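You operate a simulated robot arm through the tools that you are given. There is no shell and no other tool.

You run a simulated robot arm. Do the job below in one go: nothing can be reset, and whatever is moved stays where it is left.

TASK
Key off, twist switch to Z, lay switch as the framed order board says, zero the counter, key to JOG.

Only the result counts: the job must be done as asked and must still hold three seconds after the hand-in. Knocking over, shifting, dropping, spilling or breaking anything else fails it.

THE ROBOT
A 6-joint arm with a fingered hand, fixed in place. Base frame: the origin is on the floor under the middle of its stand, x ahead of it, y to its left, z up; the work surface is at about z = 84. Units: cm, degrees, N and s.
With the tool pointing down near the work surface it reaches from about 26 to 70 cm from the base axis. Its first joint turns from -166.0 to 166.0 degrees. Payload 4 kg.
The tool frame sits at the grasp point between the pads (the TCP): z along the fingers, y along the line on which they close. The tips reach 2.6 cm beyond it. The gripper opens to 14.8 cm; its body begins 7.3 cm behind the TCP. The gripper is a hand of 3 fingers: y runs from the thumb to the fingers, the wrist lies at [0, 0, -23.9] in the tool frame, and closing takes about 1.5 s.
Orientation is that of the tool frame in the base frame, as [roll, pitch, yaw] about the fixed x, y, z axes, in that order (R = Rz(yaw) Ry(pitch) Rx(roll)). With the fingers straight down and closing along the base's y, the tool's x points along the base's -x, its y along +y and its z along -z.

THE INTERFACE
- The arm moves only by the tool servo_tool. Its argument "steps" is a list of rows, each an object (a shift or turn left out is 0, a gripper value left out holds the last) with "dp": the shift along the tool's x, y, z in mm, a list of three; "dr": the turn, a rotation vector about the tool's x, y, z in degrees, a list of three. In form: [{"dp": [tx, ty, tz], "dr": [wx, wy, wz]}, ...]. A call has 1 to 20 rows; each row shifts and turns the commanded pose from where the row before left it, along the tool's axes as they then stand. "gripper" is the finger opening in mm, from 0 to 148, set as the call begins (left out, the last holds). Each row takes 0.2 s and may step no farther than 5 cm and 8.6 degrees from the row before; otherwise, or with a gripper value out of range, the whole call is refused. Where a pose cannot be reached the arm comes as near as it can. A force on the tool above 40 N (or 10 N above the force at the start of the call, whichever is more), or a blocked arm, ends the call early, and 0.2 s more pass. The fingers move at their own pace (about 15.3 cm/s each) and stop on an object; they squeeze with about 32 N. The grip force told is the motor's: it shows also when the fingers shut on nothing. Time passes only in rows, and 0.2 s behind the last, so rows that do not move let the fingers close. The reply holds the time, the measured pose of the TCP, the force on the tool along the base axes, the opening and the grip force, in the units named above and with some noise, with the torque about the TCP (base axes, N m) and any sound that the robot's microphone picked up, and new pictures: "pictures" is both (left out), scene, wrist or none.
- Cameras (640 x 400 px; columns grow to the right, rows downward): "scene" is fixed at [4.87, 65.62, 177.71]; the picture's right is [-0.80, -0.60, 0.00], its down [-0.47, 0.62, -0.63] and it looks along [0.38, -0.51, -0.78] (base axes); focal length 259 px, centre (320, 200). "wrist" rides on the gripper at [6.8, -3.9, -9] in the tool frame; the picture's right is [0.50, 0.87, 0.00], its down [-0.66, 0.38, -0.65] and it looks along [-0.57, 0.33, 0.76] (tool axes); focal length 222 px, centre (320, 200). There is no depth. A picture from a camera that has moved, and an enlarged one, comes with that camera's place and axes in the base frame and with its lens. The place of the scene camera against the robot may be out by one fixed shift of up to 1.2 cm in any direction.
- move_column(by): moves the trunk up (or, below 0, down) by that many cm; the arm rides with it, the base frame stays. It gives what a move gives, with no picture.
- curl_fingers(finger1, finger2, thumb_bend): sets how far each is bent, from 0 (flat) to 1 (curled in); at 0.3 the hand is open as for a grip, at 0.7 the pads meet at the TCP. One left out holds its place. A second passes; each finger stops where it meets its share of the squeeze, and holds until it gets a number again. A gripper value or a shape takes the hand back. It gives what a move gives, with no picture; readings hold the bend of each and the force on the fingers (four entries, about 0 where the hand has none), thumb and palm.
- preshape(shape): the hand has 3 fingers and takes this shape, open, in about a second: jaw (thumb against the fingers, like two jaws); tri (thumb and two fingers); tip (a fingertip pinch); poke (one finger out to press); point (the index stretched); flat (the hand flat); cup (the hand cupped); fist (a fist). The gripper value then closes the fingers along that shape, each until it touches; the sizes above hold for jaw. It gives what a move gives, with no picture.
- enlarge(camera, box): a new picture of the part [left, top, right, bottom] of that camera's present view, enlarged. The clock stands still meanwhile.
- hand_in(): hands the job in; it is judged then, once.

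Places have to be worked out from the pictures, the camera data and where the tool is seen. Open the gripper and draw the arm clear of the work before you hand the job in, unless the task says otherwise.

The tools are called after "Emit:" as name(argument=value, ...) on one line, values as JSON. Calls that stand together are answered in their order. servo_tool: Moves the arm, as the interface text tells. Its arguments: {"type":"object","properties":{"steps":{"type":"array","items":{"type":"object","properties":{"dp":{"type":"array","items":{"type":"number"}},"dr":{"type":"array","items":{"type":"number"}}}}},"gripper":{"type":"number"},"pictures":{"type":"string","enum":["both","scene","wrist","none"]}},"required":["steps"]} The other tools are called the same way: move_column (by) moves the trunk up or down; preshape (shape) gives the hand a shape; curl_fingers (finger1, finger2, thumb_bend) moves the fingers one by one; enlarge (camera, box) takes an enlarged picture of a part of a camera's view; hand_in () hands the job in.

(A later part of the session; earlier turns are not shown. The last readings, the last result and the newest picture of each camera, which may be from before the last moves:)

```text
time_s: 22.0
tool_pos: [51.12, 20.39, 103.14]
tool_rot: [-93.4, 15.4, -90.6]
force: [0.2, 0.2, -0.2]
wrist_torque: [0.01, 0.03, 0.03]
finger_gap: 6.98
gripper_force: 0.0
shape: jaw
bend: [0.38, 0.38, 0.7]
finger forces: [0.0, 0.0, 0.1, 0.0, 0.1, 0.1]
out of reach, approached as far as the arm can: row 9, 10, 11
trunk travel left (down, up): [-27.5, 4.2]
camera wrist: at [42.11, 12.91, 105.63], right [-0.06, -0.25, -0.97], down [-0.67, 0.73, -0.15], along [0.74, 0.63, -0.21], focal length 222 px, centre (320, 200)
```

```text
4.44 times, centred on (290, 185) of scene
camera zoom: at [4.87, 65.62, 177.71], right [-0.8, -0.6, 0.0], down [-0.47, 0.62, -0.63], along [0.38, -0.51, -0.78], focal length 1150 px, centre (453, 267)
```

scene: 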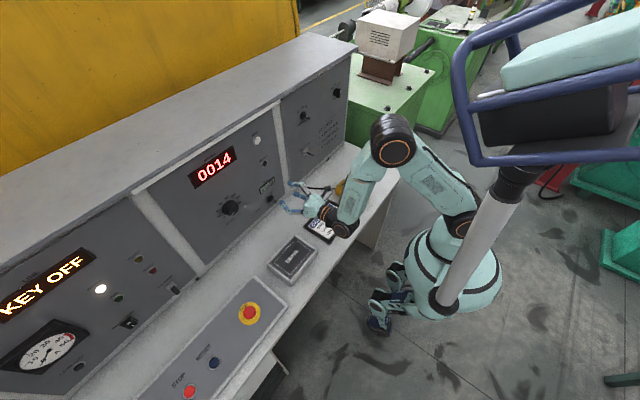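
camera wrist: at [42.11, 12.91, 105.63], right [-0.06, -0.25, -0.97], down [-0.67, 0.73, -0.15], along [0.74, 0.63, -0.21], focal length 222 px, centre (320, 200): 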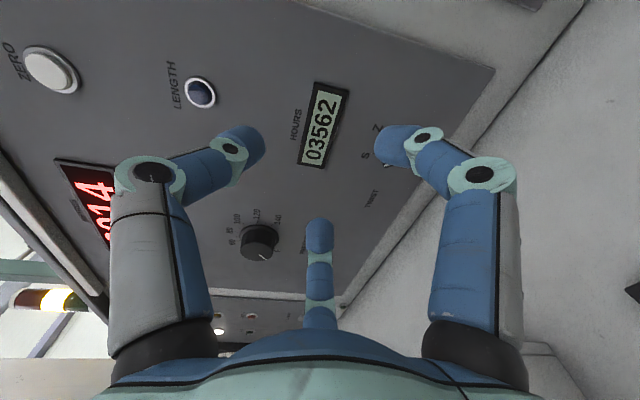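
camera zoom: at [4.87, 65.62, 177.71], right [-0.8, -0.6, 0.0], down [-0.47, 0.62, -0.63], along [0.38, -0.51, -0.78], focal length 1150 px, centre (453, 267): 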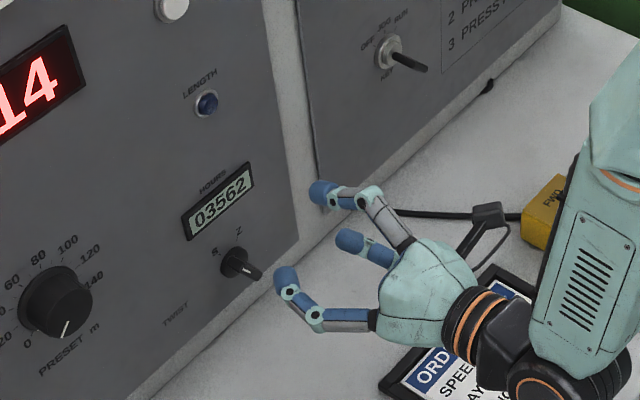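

The roll stopped at about -75° total (a joint limit), so I'll go the other way round: +225° brings the camera to the upper left with the same finger symmetry. I roll 170° first at this clear standoff.

Emit:
servo_tool(steps=[{"dr": [0, 0, 8.5]}, {"dr": [0, 0, 8.5]}, {"dr": [0, 0, 8.5]}, {"dr": [0, 0, 8.5]}, {"dr": [0, 0, 8.5]}, {"dr": [0, 0, 8.5]}, {"dr": [0, 0, 8.5]}, {"dr": [0, 0, 8.5]}, {"dr": [0, 0, 8.5]}, {"dr": [0, 0, 8.5]}, {"dr": [0, 0, 8.5]}, {"dr": [0, 0, 8.5]}, {"dr": [0, 0, 8.5]}, {"dr": [0, 0, 8.5]}, {"dr": [0, 0, 8.5]}, {"dr": [0, 0, 8.5]}, {"dr": [0, 0, 8.5]}, {"dr": [0, 0, 8.5]}, {"dr": [0, 0, 8.5]}, {"dr": [0, 0, 8.5]}], pictures="both")

```text
time_s: 26.2
tool_pos: [51.26, 20.45, 103.15]
tool_rot: [93.3, -5.6, 89.8]
force: [-0.5, -0.6, -0.3]
wrist_torque: [0.01, -0.02, 0.01]
finger_gap: 6.99
gripper_force: 0.1
shape: jaw
bend: [0.38, 0.38, 0.7]
finger forces: [0.0, 0.0, 0.0, 0.0, 0.1, 0.1]
trunk travel left (down, up): [-27.5, 4.2]
camera wrist: at [41.83, 27.51, 100.54], right [0.05, 0.41, 0.91], down [-0.63, -0.69, 0.35], along [0.77, -0.59, 0.23], focal length 222 px, centre (320, 200)
```

scene: 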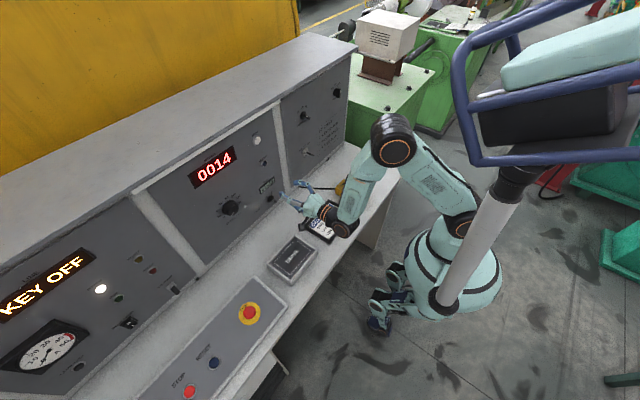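
wrist: 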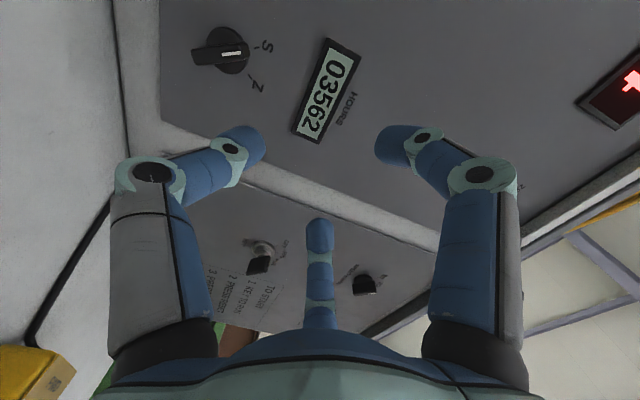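

Roll is now about +96° and the pictures show no contact. I continue another 54° to put the camera above the hand.

Emit:
servo_tool(steps=[{"dr": [0, 0, 7.75]}, {"dr": [0, 0, 7.75]}, {"dr": [0, 0, 7.75]}, {"dr": [0, 0, 7.75]}, {"dr": [0, 0, 7.75]}, {"dr": [0, 0, 7.75]}, {"dr": [0, 0, 7.75]}, {"dp": [0, 0, 0]}], pictures="wrist")

Emit:
enlarge(camera="wrist", box=[200, 60, 440, 220])

```text
time_s: 28.0
tool_pos: [51.15, 20.41, 103.21]
tool_rot: [96.7, -59.5, 84.6]
force: [-0.8, -0.8, -0.5]
wrist_torque: [-0.01, 0.03, 0.01]
finger_gap: 6.97
gripper_force: 0.0
shape: jaw
bend: [0.38, 0.38, 0.7]
finger forces: [0.0, 0.1, 0.0, 0.1, 0.0, 0.0]
trunk travel left (down, up): [-27.5, 4.2]
camera wrist: at [42.18, 27.16, 107.62], right [0.05, -0.5, 0.87], down [-0.67, -0.66, -0.34], along [0.74, -0.57, -0.37], focal length 222 px, centre (320, 200)
```

wrist: 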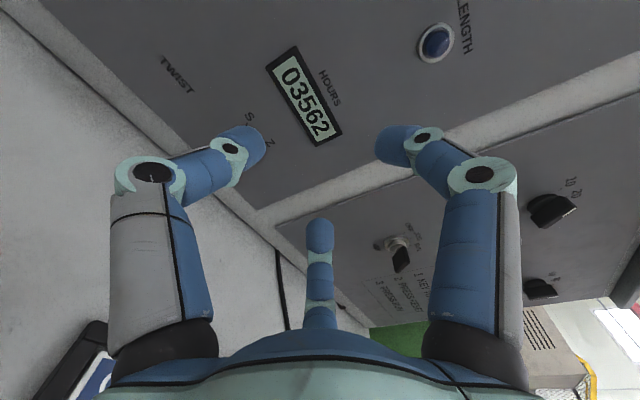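

```text
2.50 times, centred on (320, 140) of wrist
camera zoom: at [42.18, 27.16, 107.62], right [0.05, -0.5, 0.87], down [-0.67, -0.66, -0.34], along [0.74, -0.57, -0.37], focal length 555 px, centre (320, 350)
```

zoom: 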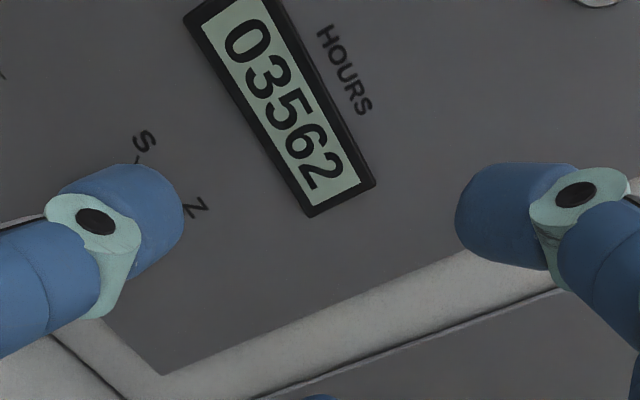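

The hand's x axis is now parallel to the S-position bar, with the camera above it. The knob seems to be near (62.4, 22.3, 93.8), so I lower to about z = 96 at standoff to see it clearly.

Emit:
servo_tool(steps=[{"dp": [-17.9, -16.7, 2.6]}, {"dp": [-17.9, -16.7, 2.6]}, {"dp": [-18, -16.6, 2.6]}, {"dp": [0, 0, 0]}], pictures="both")

Emit:
enlarge(camera="wrist", box=[200, 60, 440, 220])

Emit:
enlarge(camera="scene", box=[240, 150, 360, 230])

```text
time_s: 29.0
tool_pos: [51.4, 21.97, 96.02]
tool_rot: [96.5, -59.4, 84.6]
force: [0.0, 0.8, -0.6]
wrist_torque: [0.03, 0.0, 0.0]
finger_gap: 6.95
gripper_force: 0.2
shape: jaw
bend: [0.38, 0.38, 0.7]
finger forces: [0.0, 0.1, 0.0, 0.0, 0.1, 0.1]
trunk travel left (down, up): [-27.5, 4.2]
camera wrist: at [42.63, 28.76, 100.4], right [0.05, -0.5, 0.87], down [-0.67, -0.66, -0.34], along [0.74, -0.57, -0.37], focal length 222 px, centre (320, 200)
```

scene: 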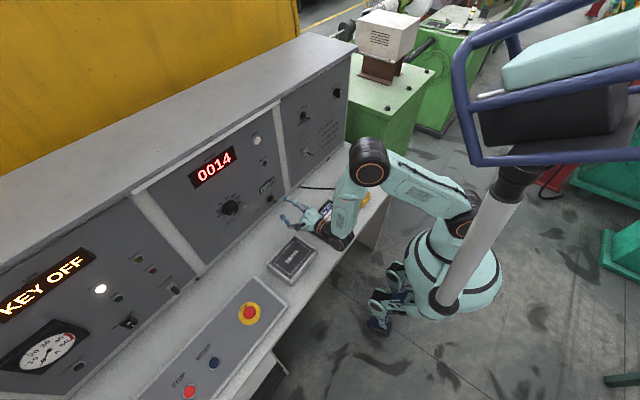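
wrist: 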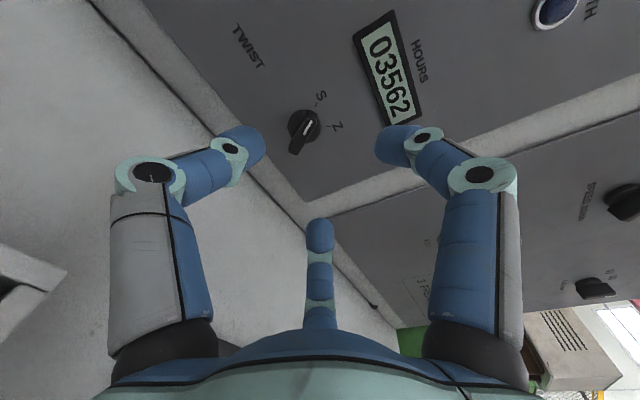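

```text
2.50 times, centred on (320, 140) of wrist
camera zoom: at [42.63, 28.76, 100.4], right [0.05, -0.5, 0.87], down [-0.67, -0.66, -0.34], along [0.74, -0.57, -0.37], focal length 555 px, centre (320, 350)
```

zoom: 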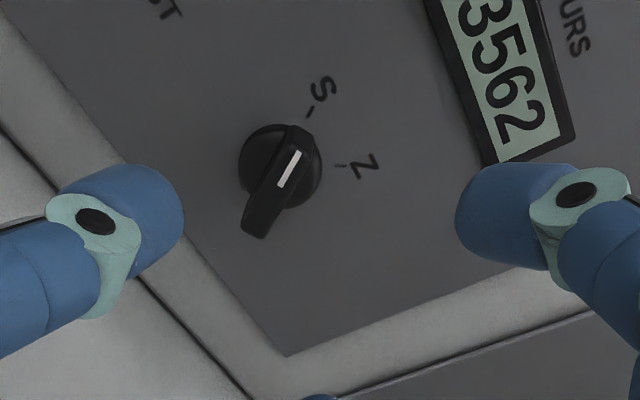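

```text
5.00 times, centred on (300, 190) of scene
camera zoom: at [4.87, 65.62, 177.71], right [-0.8, -0.6, 0.0], down [-0.47, 0.62, -0.63], along [0.38, -0.51, -0.78], focal length 1294 px, centre (420, 250)
```

zoom: 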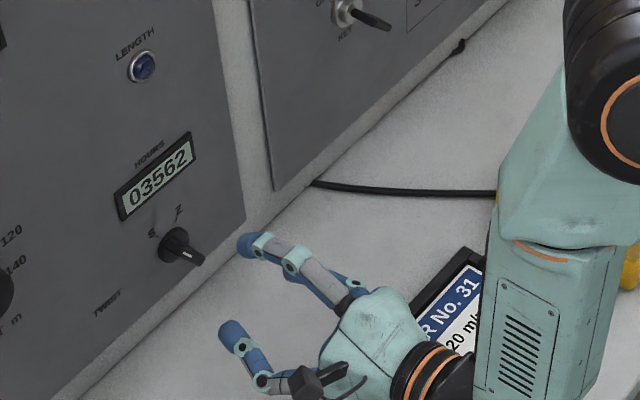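

The knob's base disc is at about (62.3, 22.35, 93.8), and its bar is parallel to the hand's x axis. I move in to just short of the bar, on its axis.

Emit:
servo_tool(steps=[{"dp": [-6.8, -6, 18.5]}, {"dp": [-6.8, -6.1, 18.6]}, {"dp": [0, 0, 0]}], gripper=60, pictures="both")

Emit:
enlarge(camera="wrist", box=[200, 80, 440, 240])

Emit:
enlarge(camera="scene", box=[240, 150, 360, 250])

```text
time_s: 29.8
tool_pos: [55.26, 22.43, 93.91]
tool_rot: [96.5, -59.5, 84.5]
force: [0.1, 0.2, -0.4]
wrist_torque: [-0.02, -0.03, 0.0]
finger_gap: 6.03
gripper_force: 0.1
shape: jaw
bend: [0.77, 0.77, 0.7]
finger forces: [0.0, 0.0, 0.1, 0.0, 0.0, 0.1]
trunk travel left (down, up): [-27.5, 4.2]
camera wrist: at [46.27, 29.19, 98.38], right [0.05, -0.49, 0.87], down [-0.67, -0.66, -0.34], along [0.74, -0.57, -0.37], focal length 222 px, centre (320, 200)
```

scene: 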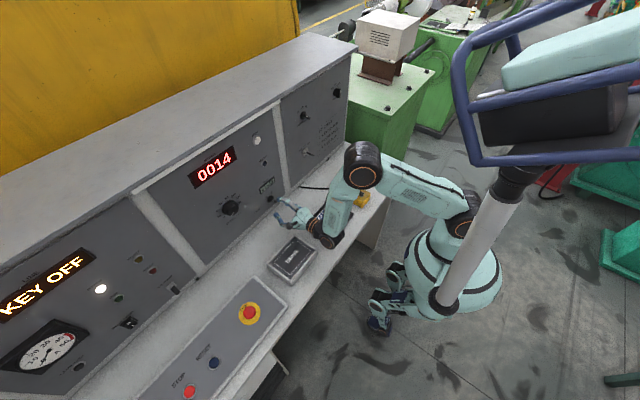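
wrist: 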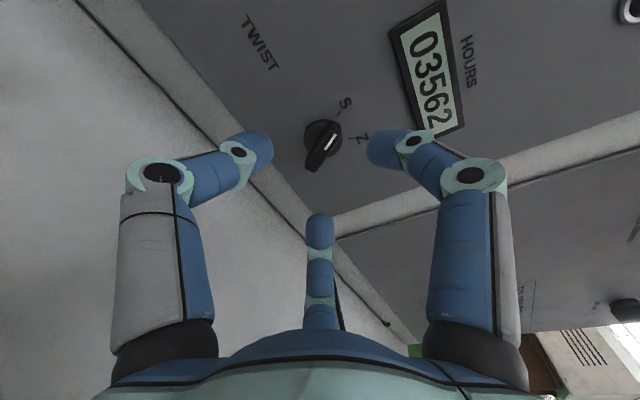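

```text
2.50 times, centred on (320, 160) of wrist
camera zoom: at [46.27, 29.19, 98.38], right [0.05, -0.49, 0.87], down [-0.67, -0.66, -0.34], along [0.74, -0.57, -0.37], focal length 555 px, centre (320, 300)
```

zoom: 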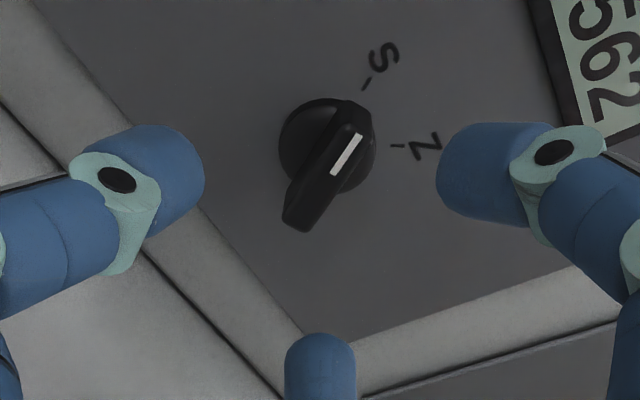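

```text
4.00 times, centred on (300, 200) of scene
camera zoom: at [4.87, 65.62, 177.71], right [-0.8, -0.6, 0.0], down [-0.47, 0.62, -0.63], along [0.38, -0.51, -0.78], focal length 1035 px, centre (400, 200)
```

zoom: 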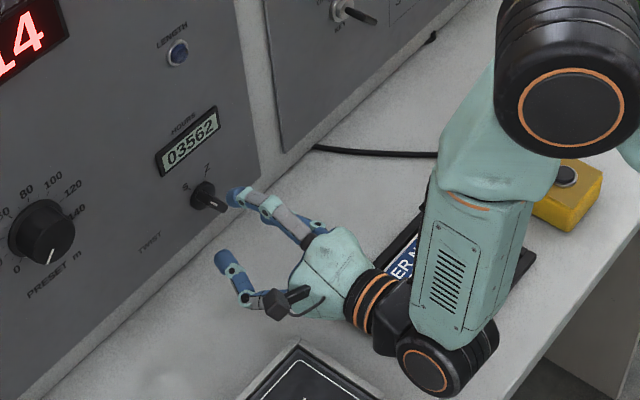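

Centre confirmed at about (62.3, 22.45, 93.8). I advance 3.3 cm along the axis so the fingers surround the bar.

Emit:
servo_tool(steps=[{"dp": [1.3, 0.7, 11]}, {"dp": [1.3, 0.7, 11]}, {"dp": [0, 0, 11]}, {"dp": [0, 0, 0]}], gripper=60, pictures="wrist")

Emit:
enlarge(camera="wrist", box=[200, 80, 440, 240])

```text
time_s: 30.8
tool_pos: [58.47, 22.49, 94.22]
tool_rot: [96.5, -59.5, 84.5]
force: [0.4, 0.7, 0.0]
wrist_torque: [-0.01, -0.01, -0.01]
finger_gap: 6.02
gripper_force: 0.1
shape: jaw
bend: [0.77, 0.77, 0.7]
finger forces: [0.0, 0.0, 0.1, 0.1, 0.0, 0.0]
trunk travel left (down, up): [-27.5, 4.2]
camera wrist: at [49.51, 29.29, 98.58], right [0.05, -0.49, 0.87], down [-0.67, -0.66, -0.34], along [0.74, -0.57, -0.37], focal length 222 px, centre (320, 200)
```

wrist: 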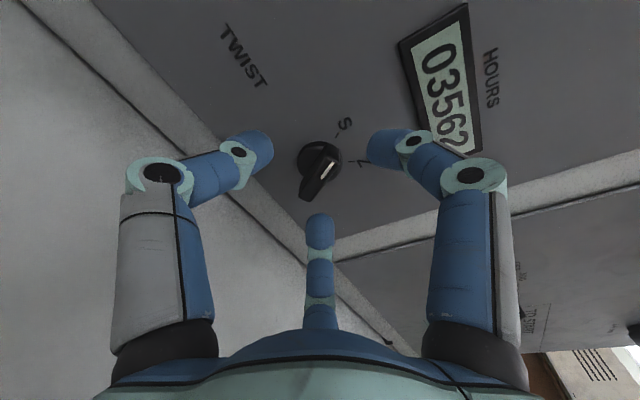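

```text
2.50 times, centred on (320, 160) of wrist
camera zoom: at [49.51, 29.29, 98.58], right [0.05, -0.49, 0.87], down [-0.67, -0.66, -0.34], along [0.74, -0.57, -0.37], focal length 555 px, centre (320, 300)
```

zoom: 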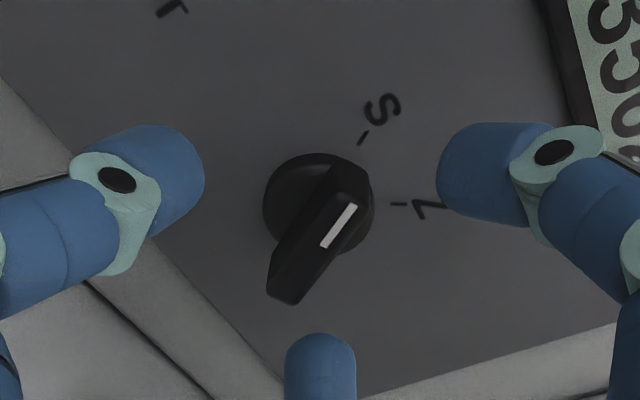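

The bar's outer face is nearer the panel than I assumed (x ≈ 60.4), so I go 6 mm deeper and close partway to check the fit.

Emit:
servo_tool(steps=[{"dp": [-1.3, -0.7, 6]}, {"dp": [0, 0, 0]}, {"dp": [0, 0, 0]}, {"dp": [0, 0, 0]}], gripper=30, pictures="wrist")

Emit:
enlarge(camera="wrist", box=[220, 100, 420, 240])

Emit:
enlarge(camera="scene", box=[240, 160, 320, 230])

```text
time_s: 31.8
tool_pos: [59.06, 22.46, 93.88]
tool_rot: [96.6, -59.5, 84.6]
force: [-2.2, -2.2, 1.2]
wrist_torque: [-0.05, -0.01, -0.09]
finger_gap: 3.08
gripper_force: 0.0
shape: jaw
bend: [0.75, 0.76, 0.7]
finger forces: [0.8, 2.3, 0.0, 0.0, 0.1, 0.1]
trunk travel left (down, up): [-27.5, 4.2]
camera wrist: at [50.08, 29.2, 98.39], right [0.05, -0.49, 0.87], down [-0.67, -0.66, -0.34], along [0.74, -0.57, -0.37], focal length 222 px, centre (320, 200)
```

wrist: 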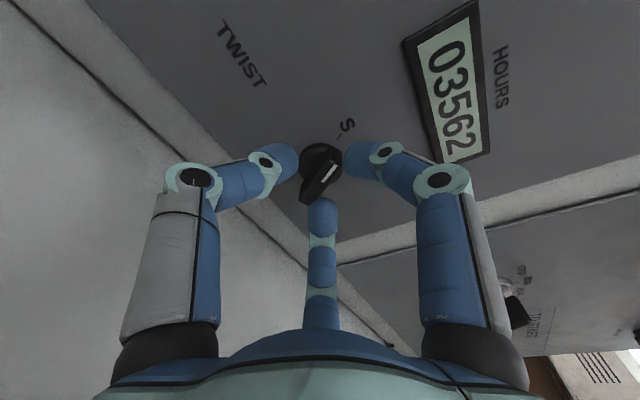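

```text
2.86 times, centred on (320, 170) of wrist
camera zoom: at [50.08, 29.2, 98.39], right [0.05, -0.49, 0.87], down [-0.67, -0.66, -0.34], along [0.74, -0.57, -0.37], focal length 635 px, centre (320, 286)
```

zoom: 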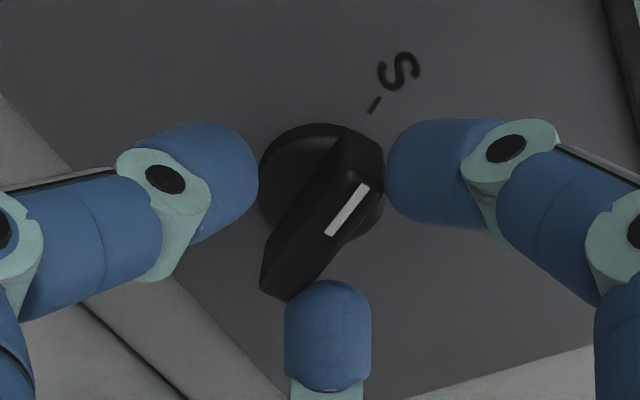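

```text
5.71 times, centred on (280, 195) of scene
camera zoom: at [4.87, 65.62, 177.71], right [-0.8, -0.6, 0.0], down [-0.47, 0.62, -0.63], along [0.38, -0.51, -0.78], focal length 1479 px, centre (549, 229)
```

zoom: 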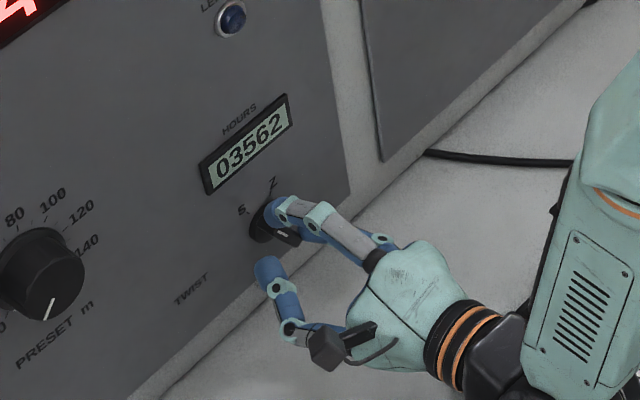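

Light contact is starting on the two fingers and the bar is centred between the tips. I close fully onto the bar.

Emit:
servo_tool(steps=[{"dp": [0, 0, 0]}, {"dp": [0, 0, 0]}, {"dp": [0, 0, 0]}, {"dp": [0, 0, 0]}], gripper=0, pictures="wrist")

Emit:
enlarge(camera="wrist", box=[220, 100, 420, 240])

```text
time_s: 32.8
tool_pos: [59.02, 22.57, 94.07]
tool_rot: [96.3, -59.5, 84.9]
force: [2.9, 6.9, 9.9]
wrist_torque: [0.16, -0.11, 0.15]
finger_gap: 0.75
gripper_force: 32.0
shape: jaw
bend: [0.75, 0.77, 0.7]
finger forces: [29.9, 19.5, 0.1, 0.1, 34.8, 0.0]
trunk travel left (down, up): [-27.5, 4.2]
camera wrist: at [50.09, 29.31, 98.46], right [0.05, -0.49, 0.87], down [-0.67, -0.66, -0.34], along [0.74, -0.57, -0.37], focal length 222 px, centre (320, 200)
```

wrist: 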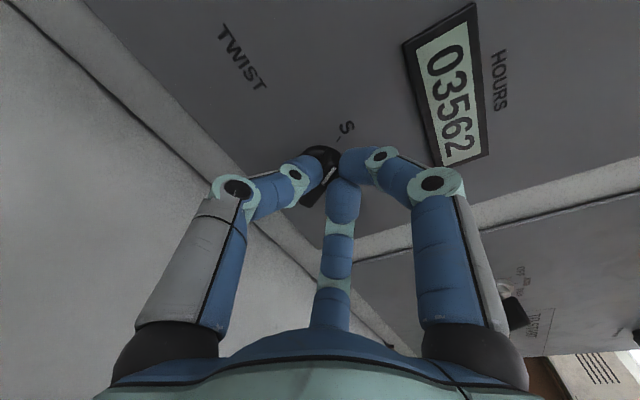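

```text
2.86 times, centred on (320, 170) of wrist
camera zoom: at [50.09, 29.31, 98.46], right [0.05, -0.49, 0.87], down [-0.67, -0.66, -0.34], along [0.74, -0.57, -0.37], focal length 635 px, centre (320, 286)
```

zoom: 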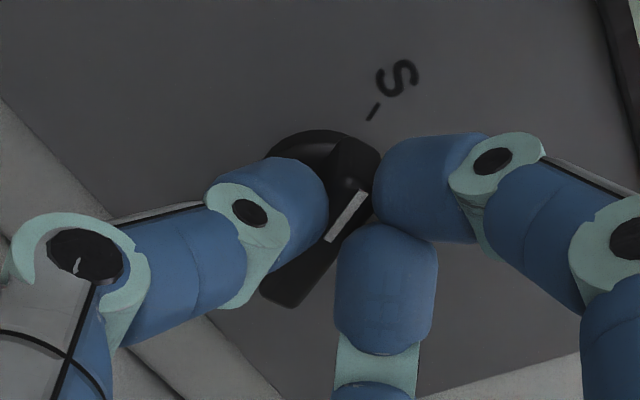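

The bar is held between the thumb and the two fingers. I roll +56° about the tool axis to swing the pointer from S to Z.

Emit:
servo_tool(steps=[{"dr": [0, 0, 8]}, {"dr": [0, 0, 8]}, {"dr": [0, 0, 8]}, {"dr": [0, 0, 8]}, {"dr": [0, 0, 8]}, {"dr": [0, 0, 8]}, {"dr": [0, 0, 8]}, {"dp": [0, 0, 0]}], pictures="both")

Emit:
enlarge(camera="wrist", box=[220, 100, 420, 240])

Emit:
enlarge(camera="scene", box=[240, 160, 320, 230])

```text
time_s: 34.6
tool_pos: [58.84, 22.64, 94.01]
tool_rot: [-97.3, -64.2, -83.2]
force: [-20.6, 14.3, 3.1]
wrist_torque: [0.05, -0.06, 0.34]
finger_gap: 0.1
gripper_force: 31.7
shape: jaw
bend: [0.78, 0.82, 0.74]
finger forces: [0.0, 0.1, 0.0, 0.1, 56.4, 0.1]
trunk travel left (down, up): [-27.5, 4.2]
camera wrist: at [50.14, 23.18, 102.34], right [0.01, -1.0, 0.08], down [-0.69, -0.06, -0.72], along [0.72, -0.05, -0.69], focal length 222 px, centre (320, 200)
```

scene: 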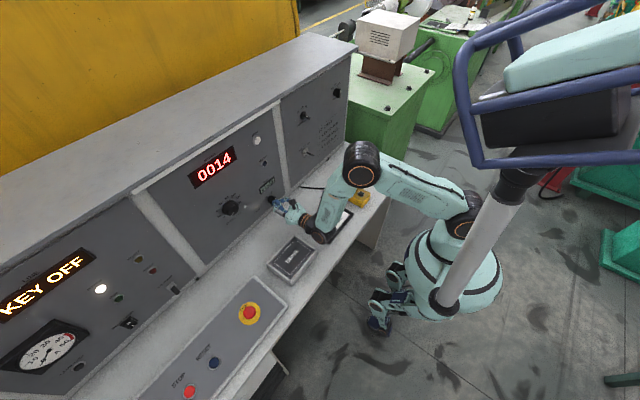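
wrist: 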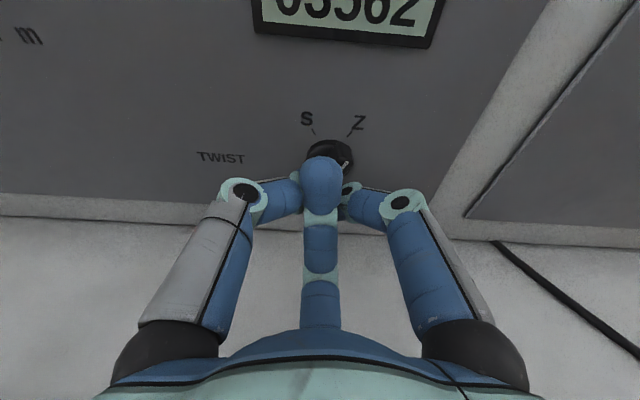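

```text
2.86 times, centred on (320, 170) of wrist
camera zoom: at [50.14, 23.18, 102.34], right [0.01, -1.0, 0.08], down [-0.69, -0.06, -0.72], along [0.72, -0.05, -0.69], focal length 635 px, centre (320, 286)
```

zoom: 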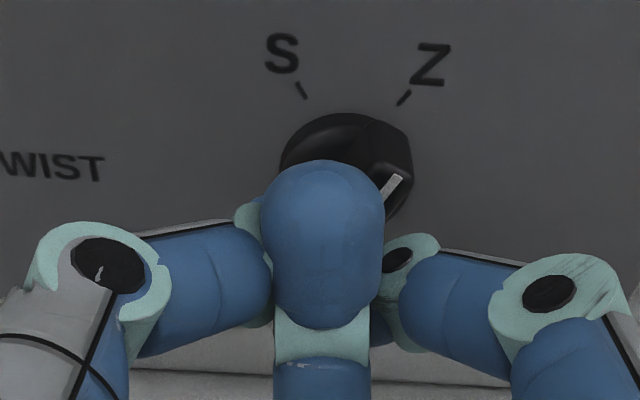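

```text
5.71 times, centred on (280, 195) of scene
camera zoom: at [4.87, 65.62, 177.71], right [-0.8, -0.6, 0.0], down [-0.47, 0.62, -0.63], along [0.38, -0.51, -0.78], focal length 1479 px, centre (549, 229)
```

zoom: 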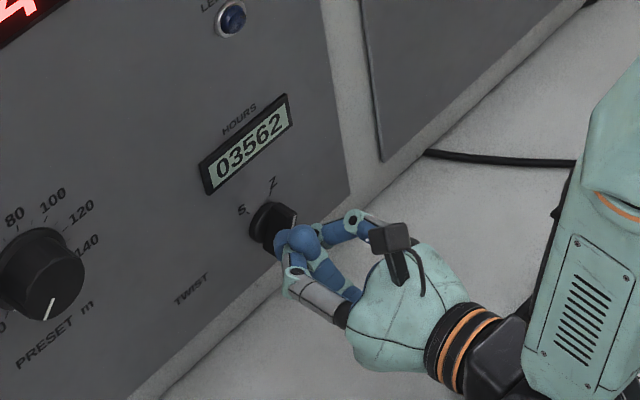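

The pointer now appears to be at Z, and the fingertips have slipped off the front of the bar. I back straight out first, without spreading the fingers, so the bar isn't nudged, then check.

Emit:
servo_tool(steps=[{"dp": [0, 0, -15]}, {"dp": [0, 0, -20]}, {"dp": [0, 0, -20]}, {"dp": [0, 0, 0]}], pictures="none")

Emit:
servo_tool(steps=[{"dp": [0, 0, 0]}, {"dp": [0, 0, 0]}, {"dp": [0, 0, 0]}], gripper=70, pictures="both")

Emit:
enlarge(camera="wrist", box=[220, 60, 420, 200])

Emit:
enlarge(camera="scene", box=[240, 160, 320, 230])

```text
time_s: 35.6
tool_pos: [53.54, 22.43, 94.06]
tool_rot: [-97.6, -64.1, -82.9]
force: [-1.4, 0.6, 1.6]
wrist_torque: [0.01, -0.03, 0.01]
finger_gap: 0.01
gripper_force: 31.8
shape: jaw
bend: [0.78, 0.82, 0.75]
finger forces: [0.1, 0.0, 0.1, 0.1, 0.1, 0.0]
trunk travel left (down, up): [-27.5, 4.2]
```

```text
time_s: 36.4
tool_pos: [53.58, 22.52, 94.04]
tool_rot: [-97.6, -64.2, -82.9]
force: [0.5, -0.6, -0.2]
wrist_torque: [0.01, 0.0, 0.01]
finger_gap: 6.97
gripper_force: 0.1
shape: jaw
bend: [0.38, 0.38, 0.7]
finger forces: [0.0, 0.0, 0.0, 0.0, 0.0, 0.0]
trunk travel left (down, up): [-27.5, 4.2]
camera wrist: at [44.81, 23.13, 102.45], right [0.01, -1.0, 0.08], down [-0.7, -0.06, -0.72], along [0.72, -0.05, -0.69], focal length 222 px, centre (320, 200)
```

scene: 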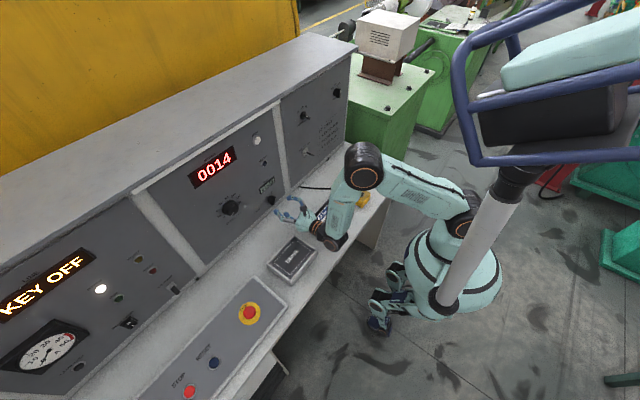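
wrist: 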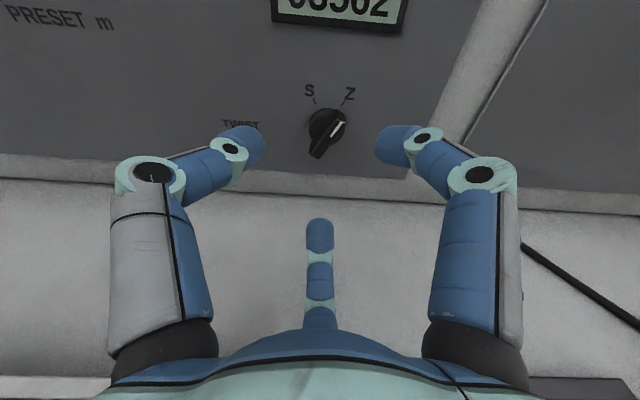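

```text
2.86 times, centred on (320, 130) of wrist
camera zoom: at [44.81, 23.13, 102.45], right [0.01, -1.0, 0.08], down [-0.7, -0.06, -0.72], along [0.72, -0.05, -0.69], focal length 635 px, centre (320, 400)
```

zoom: 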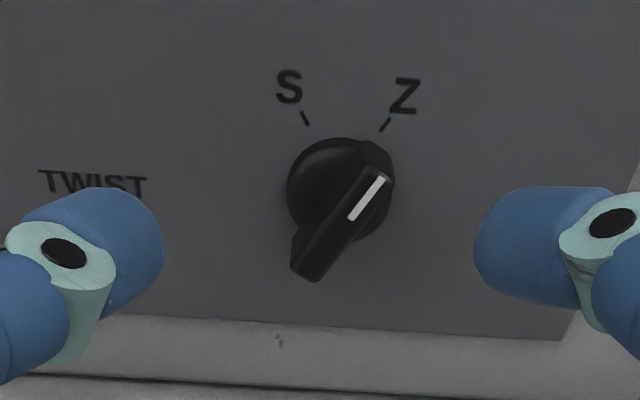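

```text
5.71 times, centred on (280, 195) of scene
camera zoom: at [4.87, 65.62, 177.71], right [-0.8, -0.6, 0.0], down [-0.47, 0.62, -0.63], along [0.38, -0.51, -0.78], focal length 1479 px, centre (549, 229)
```

zoom: 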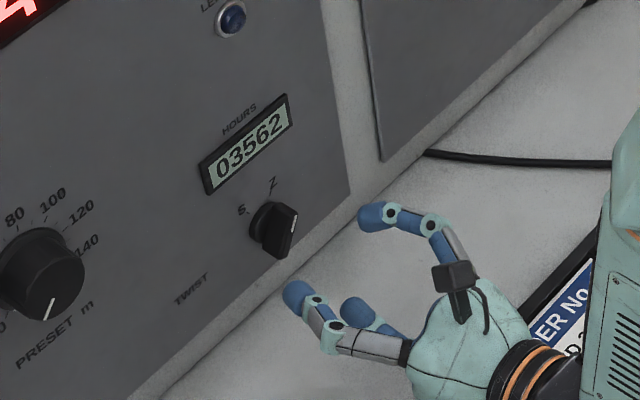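

The twist switch sits at Z. Now I raise to z ≈ 121 and roll back to a mid-range wrist angle before crossing to the LAY switch; the ZERO button will be in view on the way.

Emit:
servo_tool(steps=[{"dp": [40.5, -19.4, -3.6]}, {"dp": [40.5, -19.4, -3.6]}, {"dp": [40.5, -19.4, -3.6]}, {"dp": [40.5, -19.4, -3.6]}, {"dp": [40.5, -19.4, -3.6]}, {"dp": [40.5, -19.4, -3.6]}, {"dr": [0, 0, -8.56]}, {"dr": [0, 0, -8.56]}, {"dr": [0, 0, -8.56]}, {"dr": [0, 0, -8.56]}, {"dr": [0, 0, -8.56]}, {"dr": [0, 0, -8.56]}, {"dr": [0, 0, -8.56]}, {"dr": [0, 0, -8.56]}, {"dr": [0, 0, -8.56]}, {"dr": [0, 0, -8.56]}, {"dp": [0, 0, 0]}], pictures="both")

Emit:
enlarge(camera="wrist", box=[200, 40, 440, 240])

```text
time_s: 40.0
tool_pos: [52.85, 22.48, 121.34]
tool_rot: [93.8, -29.9, 88.3]
force: [0.5, 0.2, -0.7]
wrist_torque: [-0.01, 0.02, 0.0]
finger_gap: 6.96
gripper_force: 0.2
shape: jaw
bend: [0.38, 0.38, 0.7]
finger forces: [0.0, 0.0, 0.0, 0.0, 0.0, 0.1]
trunk travel left (down, up): [-27.5, 4.2]
camera wrist: at [43.73, 30.27, 121.9], right [0.06, 0.0, 1.0], down [-0.65, -0.76, 0.04], along [0.76, -0.65, -0.04], focal length 222 px, centre (320, 200)
```

scene: 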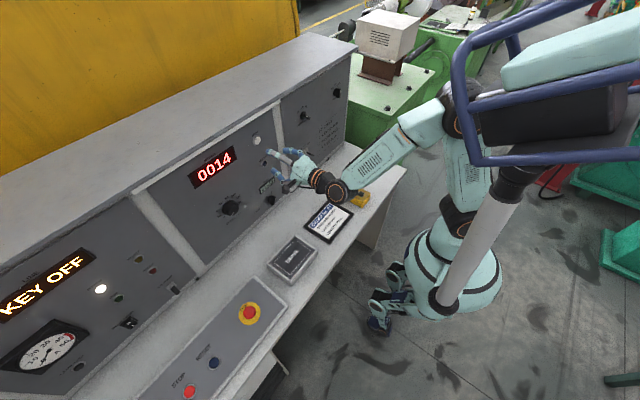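
wrist: 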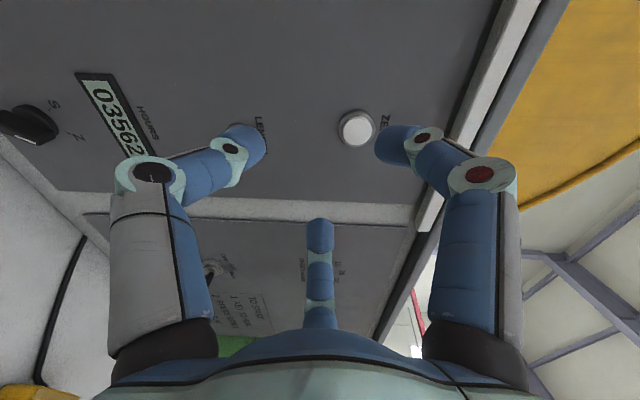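

```text
2.00 times, centred on (320, 140) of wrist
camera zoom: at [43.73, 30.27, 121.9], right [0.06, 0.0, 1.0], down [-0.65, -0.76, 0.04], along [0.76, -0.65, -0.04], focal length 444 px, centre (320, 320)
```

zoom: 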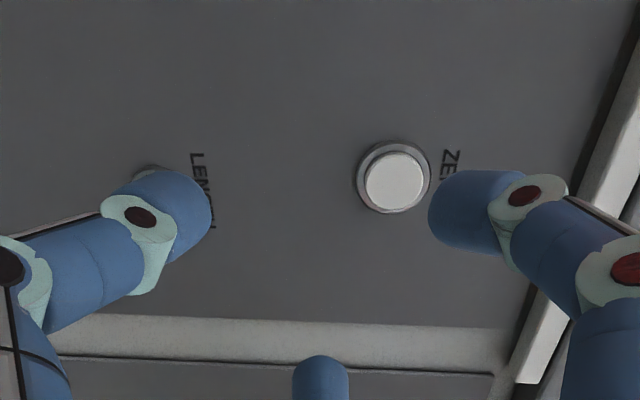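

The ZERO button face is at about (63.2, 21.9, 124.1). I now cross to the LAY switch at y ≈ -23.5, keeping well off the panel.

Emit:
servo_tool(steps=[{"dp": [-39.9, 23, -0.2]}, {"dp": [-39.9, 23, -0.2]}, {"dp": [-39.9, 23, -0.2]}, {"dp": [-39.9, 23, -0.2]}, {"dp": [-39.9, 23, -0.2]}, {"dp": [-39.9, 23, -0.2]}, {"dp": [-39.9, 23, -0.2]}, {"dp": [-39.9, 23, -0.2]}, {"dp": [-39.9, 23, -0.2]}, {"dp": [-39.9, 23, -0.2]}, {"dp": [0, 0, 0]}], pictures="both")

Emit:
enlarge(camera="wrist", box=[200, 60, 440, 220])

```text
time_s: 42.4
tool_pos: [52.88, -23.11, 121.24]
tool_rot: [93.8, -30.0, 88.3]
force: [0.8, 0.1, 0.2]
wrist_torque: [0.01, -0.01, -0.03]
finger_gap: 7.0
gripper_force: 0.1
shape: jaw
bend: [0.38, 0.38, 0.7]
finger forces: [0.1, 0.0, 0.0, 0.1, 0.1, 0.1]
trunk travel left (down, up): [-27.5, 4.2]
camera wrist: at [43.62, -15.39, 121.83], right [0.06, 0.0, 1.0], down [-0.65, -0.76, 0.04], along [0.76, -0.65, -0.04], focal length 222 px, centre (320, 200)
```

scene: 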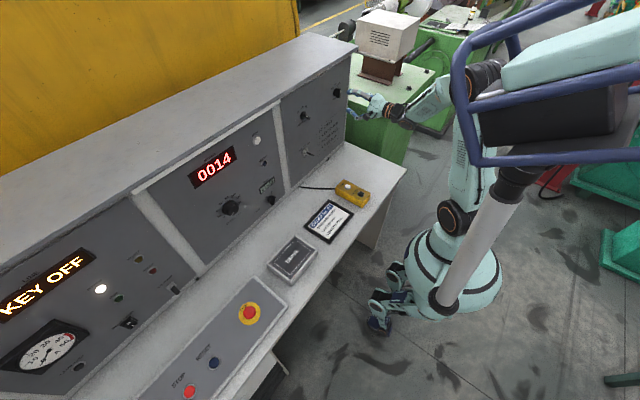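
wrist: 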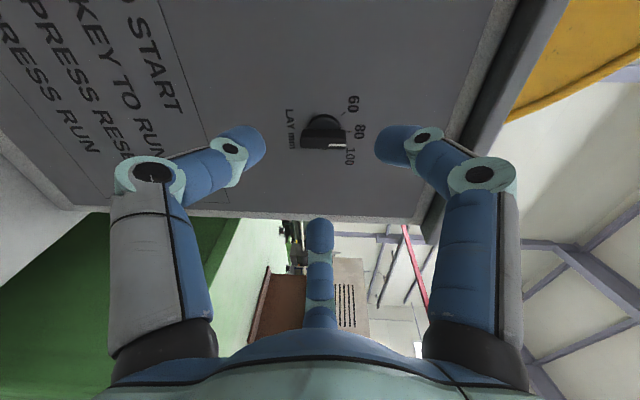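

```text
2.50 times, centred on (320, 140) of wrist
camera zoom: at [43.62, -15.39, 121.83], right [0.06, 0.0, 1.0], down [-0.65, -0.76, 0.04], along [0.76, -0.65, -0.04], focal length 555 px, centre (320, 350)
```

zoom: 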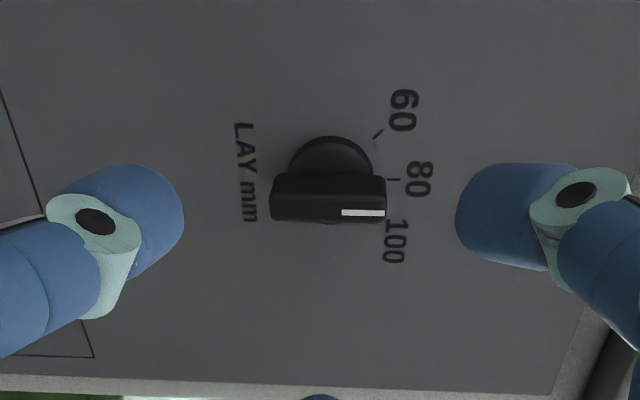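

The LAY bar points at 80 with its disc centred near y = -24.35, z = 121.0. I line up on that axis and move in to just short of the bar.

Emit:
servo_tool(steps=[{"dp": [-4.9, 4.15, 20]}, {"dp": [-4.9, 4.15, 20]}, {"dp": [0, 0, 0]}], gripper=76, pictures="both")

Emit:
enlarge(camera="wrist", box=[200, 60, 440, 220])

Emit:
enlarge(camera="scene", box=[310, 60, 410, 130])

```text
time_s: 43.2
tool_pos: [56.82, -24.65, 121.28]
tool_rot: [93.7, -30.0, 88.2]
force: [-0.1, 0.4, -0.6]
wrist_torque: [0.02, 0.01, 0.02]
finger_gap: 7.55
gripper_force: 0.0
shape: jaw
bend: [0.36, 0.36, 0.7]
finger forces: [0.0, 0.0, 0.0, 0.0, 0.1, 0.0]
trunk travel left (down, up): [-27.5, 4.2]
camera wrist: at [47.55, -16.84, 121.95], right [0.06, 0.0, 1.0], down [-0.65, -0.76, 0.04], along [0.76, -0.65, -0.04], focal length 222 px, centre (320, 200)
```

scene: 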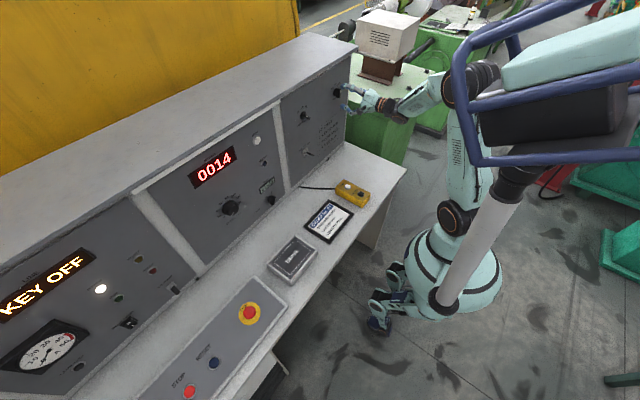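
wrist: 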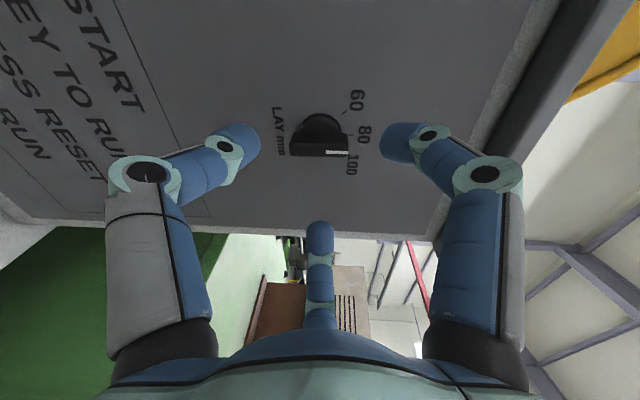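

```text
2.50 times, centred on (320, 140) of wrist
camera zoom: at [47.55, -16.84, 121.95], right [0.06, 0.0, 1.0], down [-0.65, -0.76, 0.04], along [0.76, -0.65, -0.04], focal length 555 px, centre (320, 350)
```

zoom: 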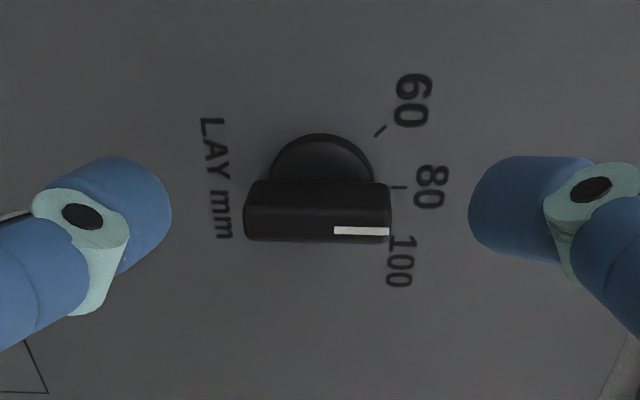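

```text
5.71 times, centred on (360, 95) of scene
camera zoom: at [4.87, 65.62, 177.71], right [-0.8, -0.6, 0.0], down [-0.47, 0.62, -0.63], along [0.38, -0.51, -0.78], focal length 1479 px, centre (91, 800)
```

zoom: 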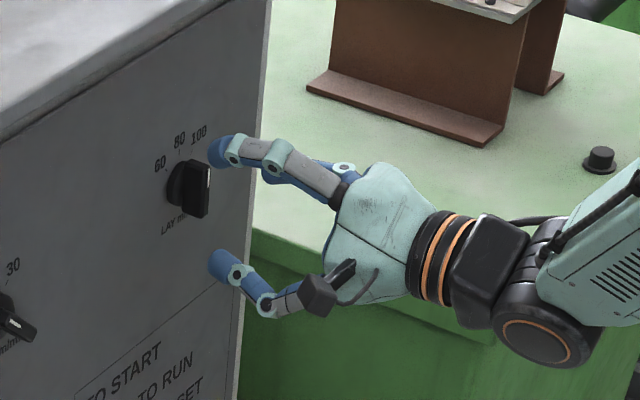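

Base disc centre works out to (64.0, -24.3, 121.0), with the bar's outer face at x ≈ 61.6. I advance along the axis so the tips end about 0.7 cm short of the panel, around the bar.

Emit:
servo_tool(steps=[{"dp": [1.2, -0.1, 13]}, {"dp": [1.2, -0.1, 13]}, {"dp": [1.2, -0.2, 12.5]}, {"dp": [0, 0, 0]}], pictures="wrist")

Emit:
enlarge(camera="wrist", box=[200, 80, 440, 240])

```text
time_s: 44.2
tool_pos: [60.66, -24.39, 121.28]
tool_rot: [93.8, -30.0, 88.2]
force: [-2.2, -0.9, 0.0]
wrist_torque: [-0.01, -0.06, 0.03]
finger_gap: 7.58
gripper_force: 0.0
shape: jaw
bend: [0.35, 0.36, 0.7]
finger forces: [2.1, 0.1, 0.1, 0.0, 0.1, 0.0]
trunk travel left (down, up): [-27.5, 4.2]
camera wrist: at [51.48, -16.63, 121.95], right [0.06, 0.0, 1.0], down [-0.65, -0.76, 0.04], along [0.76, -0.65, -0.04], focal length 222 px, centre (320, 200)
```

wrist: 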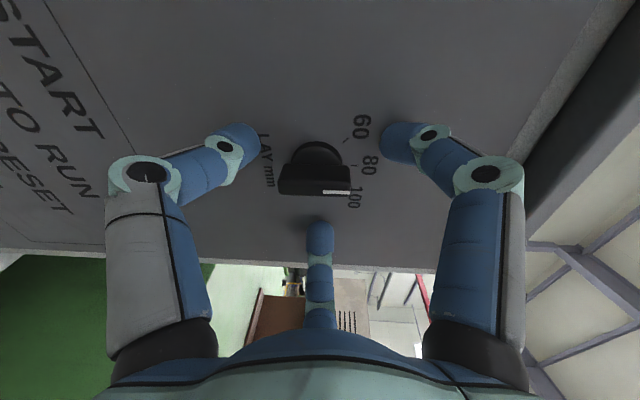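

```text
2.50 times, centred on (320, 160) of wrist
camera zoom: at [51.48, -16.63, 121.95], right [0.06, 0.0, 1.0], down [-0.65, -0.76, 0.04], along [0.76, -0.65, -0.04], focal length 555 px, centre (320, 300)
```

zoom: 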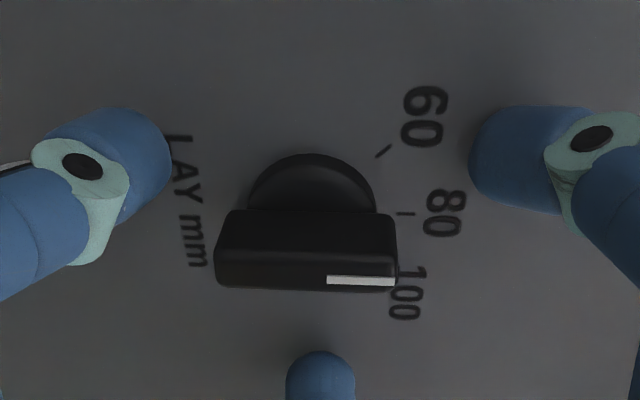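

The upper fingertip just touches the panel (2 N), so I back off 3 mm, drop 2.5 mm to centre on the bar, and close partway.

Emit:
servo_tool(steps=[{"dp": [-1.8, -2.1, -3.2]}, {"dp": [0, 0, 0]}, {"dp": [0, 0, 0]}, {"dp": [0, 0, 0]}], gripper=40, pictures="wrist")

Emit:
enlarge(camera="wrist", box=[200, 80, 440, 240])

```text
time_s: 45.2
tool_pos: [60.5, -24.51, 121.08]
tool_rot: [93.6, -30.0, 88.3]
force: [1.2, 0.3, 0.9]
wrist_torque: [0.01, 0.03, 0.03]
finger_gap: 4.09
gripper_force: 0.0
shape: jaw
bend: [0.76, 0.76, 0.7]
finger forces: [1.3, 0.0, 0.1, 0.0, 0.8, 0.0]
trunk travel left (down, up): [-27.5, 4.2]
camera wrist: at [51.2, -16.73, 121.65], right [0.06, 0.0, 1.0], down [-0.65, -0.76, 0.04], along [0.76, -0.65, -0.04], focal length 222 px, centre (320, 200)
```

wrist: 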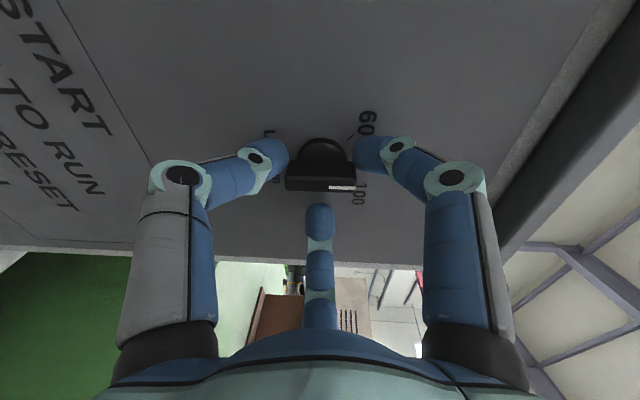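

```text
2.50 times, centred on (320, 160) of wrist
camera zoom: at [51.2, -16.73, 121.65], right [0.06, 0.0, 1.0], down [-0.65, -0.76, 0.04], along [0.76, -0.65, -0.04], focal length 555 px, centre (320, 300)
```

zoom: 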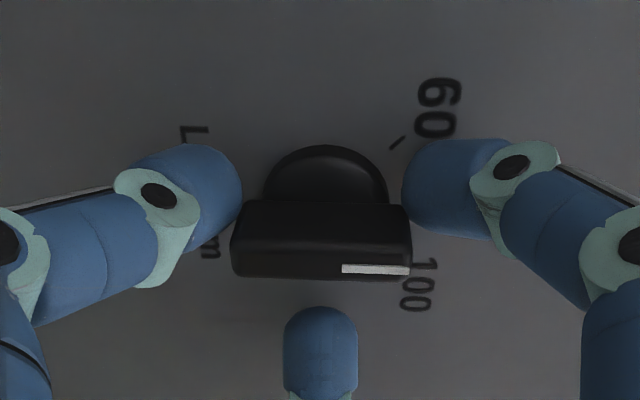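

The pair (thumb and finger 1) is on the bar's left side and finger 2 on the right. I close fully.

Emit:
servo_tool(steps=[{"dp": [0, 0, 0]}, {"dp": [0, 0, 0]}, {"dp": [0, 0, 0]}, {"dp": [0, 0, 0]}], gripper=0, pictures="wrist")

Emit:
enlarge(camera="wrist", box=[200, 80, 440, 240])

```text
time_s: 46.2
tool_pos: [60.19, -24.97, 120.88]
tool_rot: [94.1, -30.2, 87.9]
force: [-19.2, -14.6, -19.0]
wrist_torque: [-0.17, 0.02, -0.43]
finger_gap: 1.28
gripper_force: 31.6
shape: jaw
bend: [0.79, 0.7, 0.71]
finger forces: [62.9, 28.8, 0.1, 0.0, 0.1, 0.0]
trunk travel left (down, up): [-27.5, 4.2]
camera wrist: at [51.0, -17.16, 121.47], right [0.06, -0.01, 1.0], down [-0.65, -0.76, 0.04], along [0.75, -0.65, -0.05], focal length 222 px, centre (320, 200)
```

wrist: 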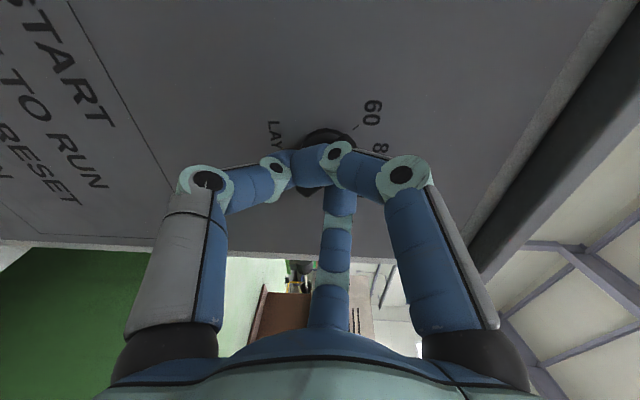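

```text
2.50 times, centred on (320, 160) of wrist
camera zoom: at [51.0, -17.16, 121.47], right [0.06, -0.01, 1.0], down [-0.65, -0.76, 0.04], along [0.75, -0.65, -0.05], focal length 555 px, centre (320, 300)
```

zoom: 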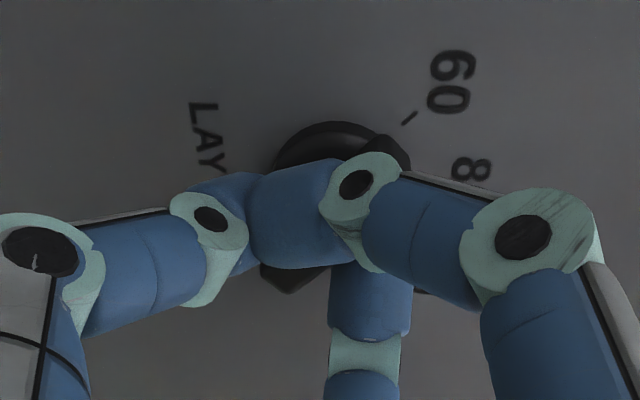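

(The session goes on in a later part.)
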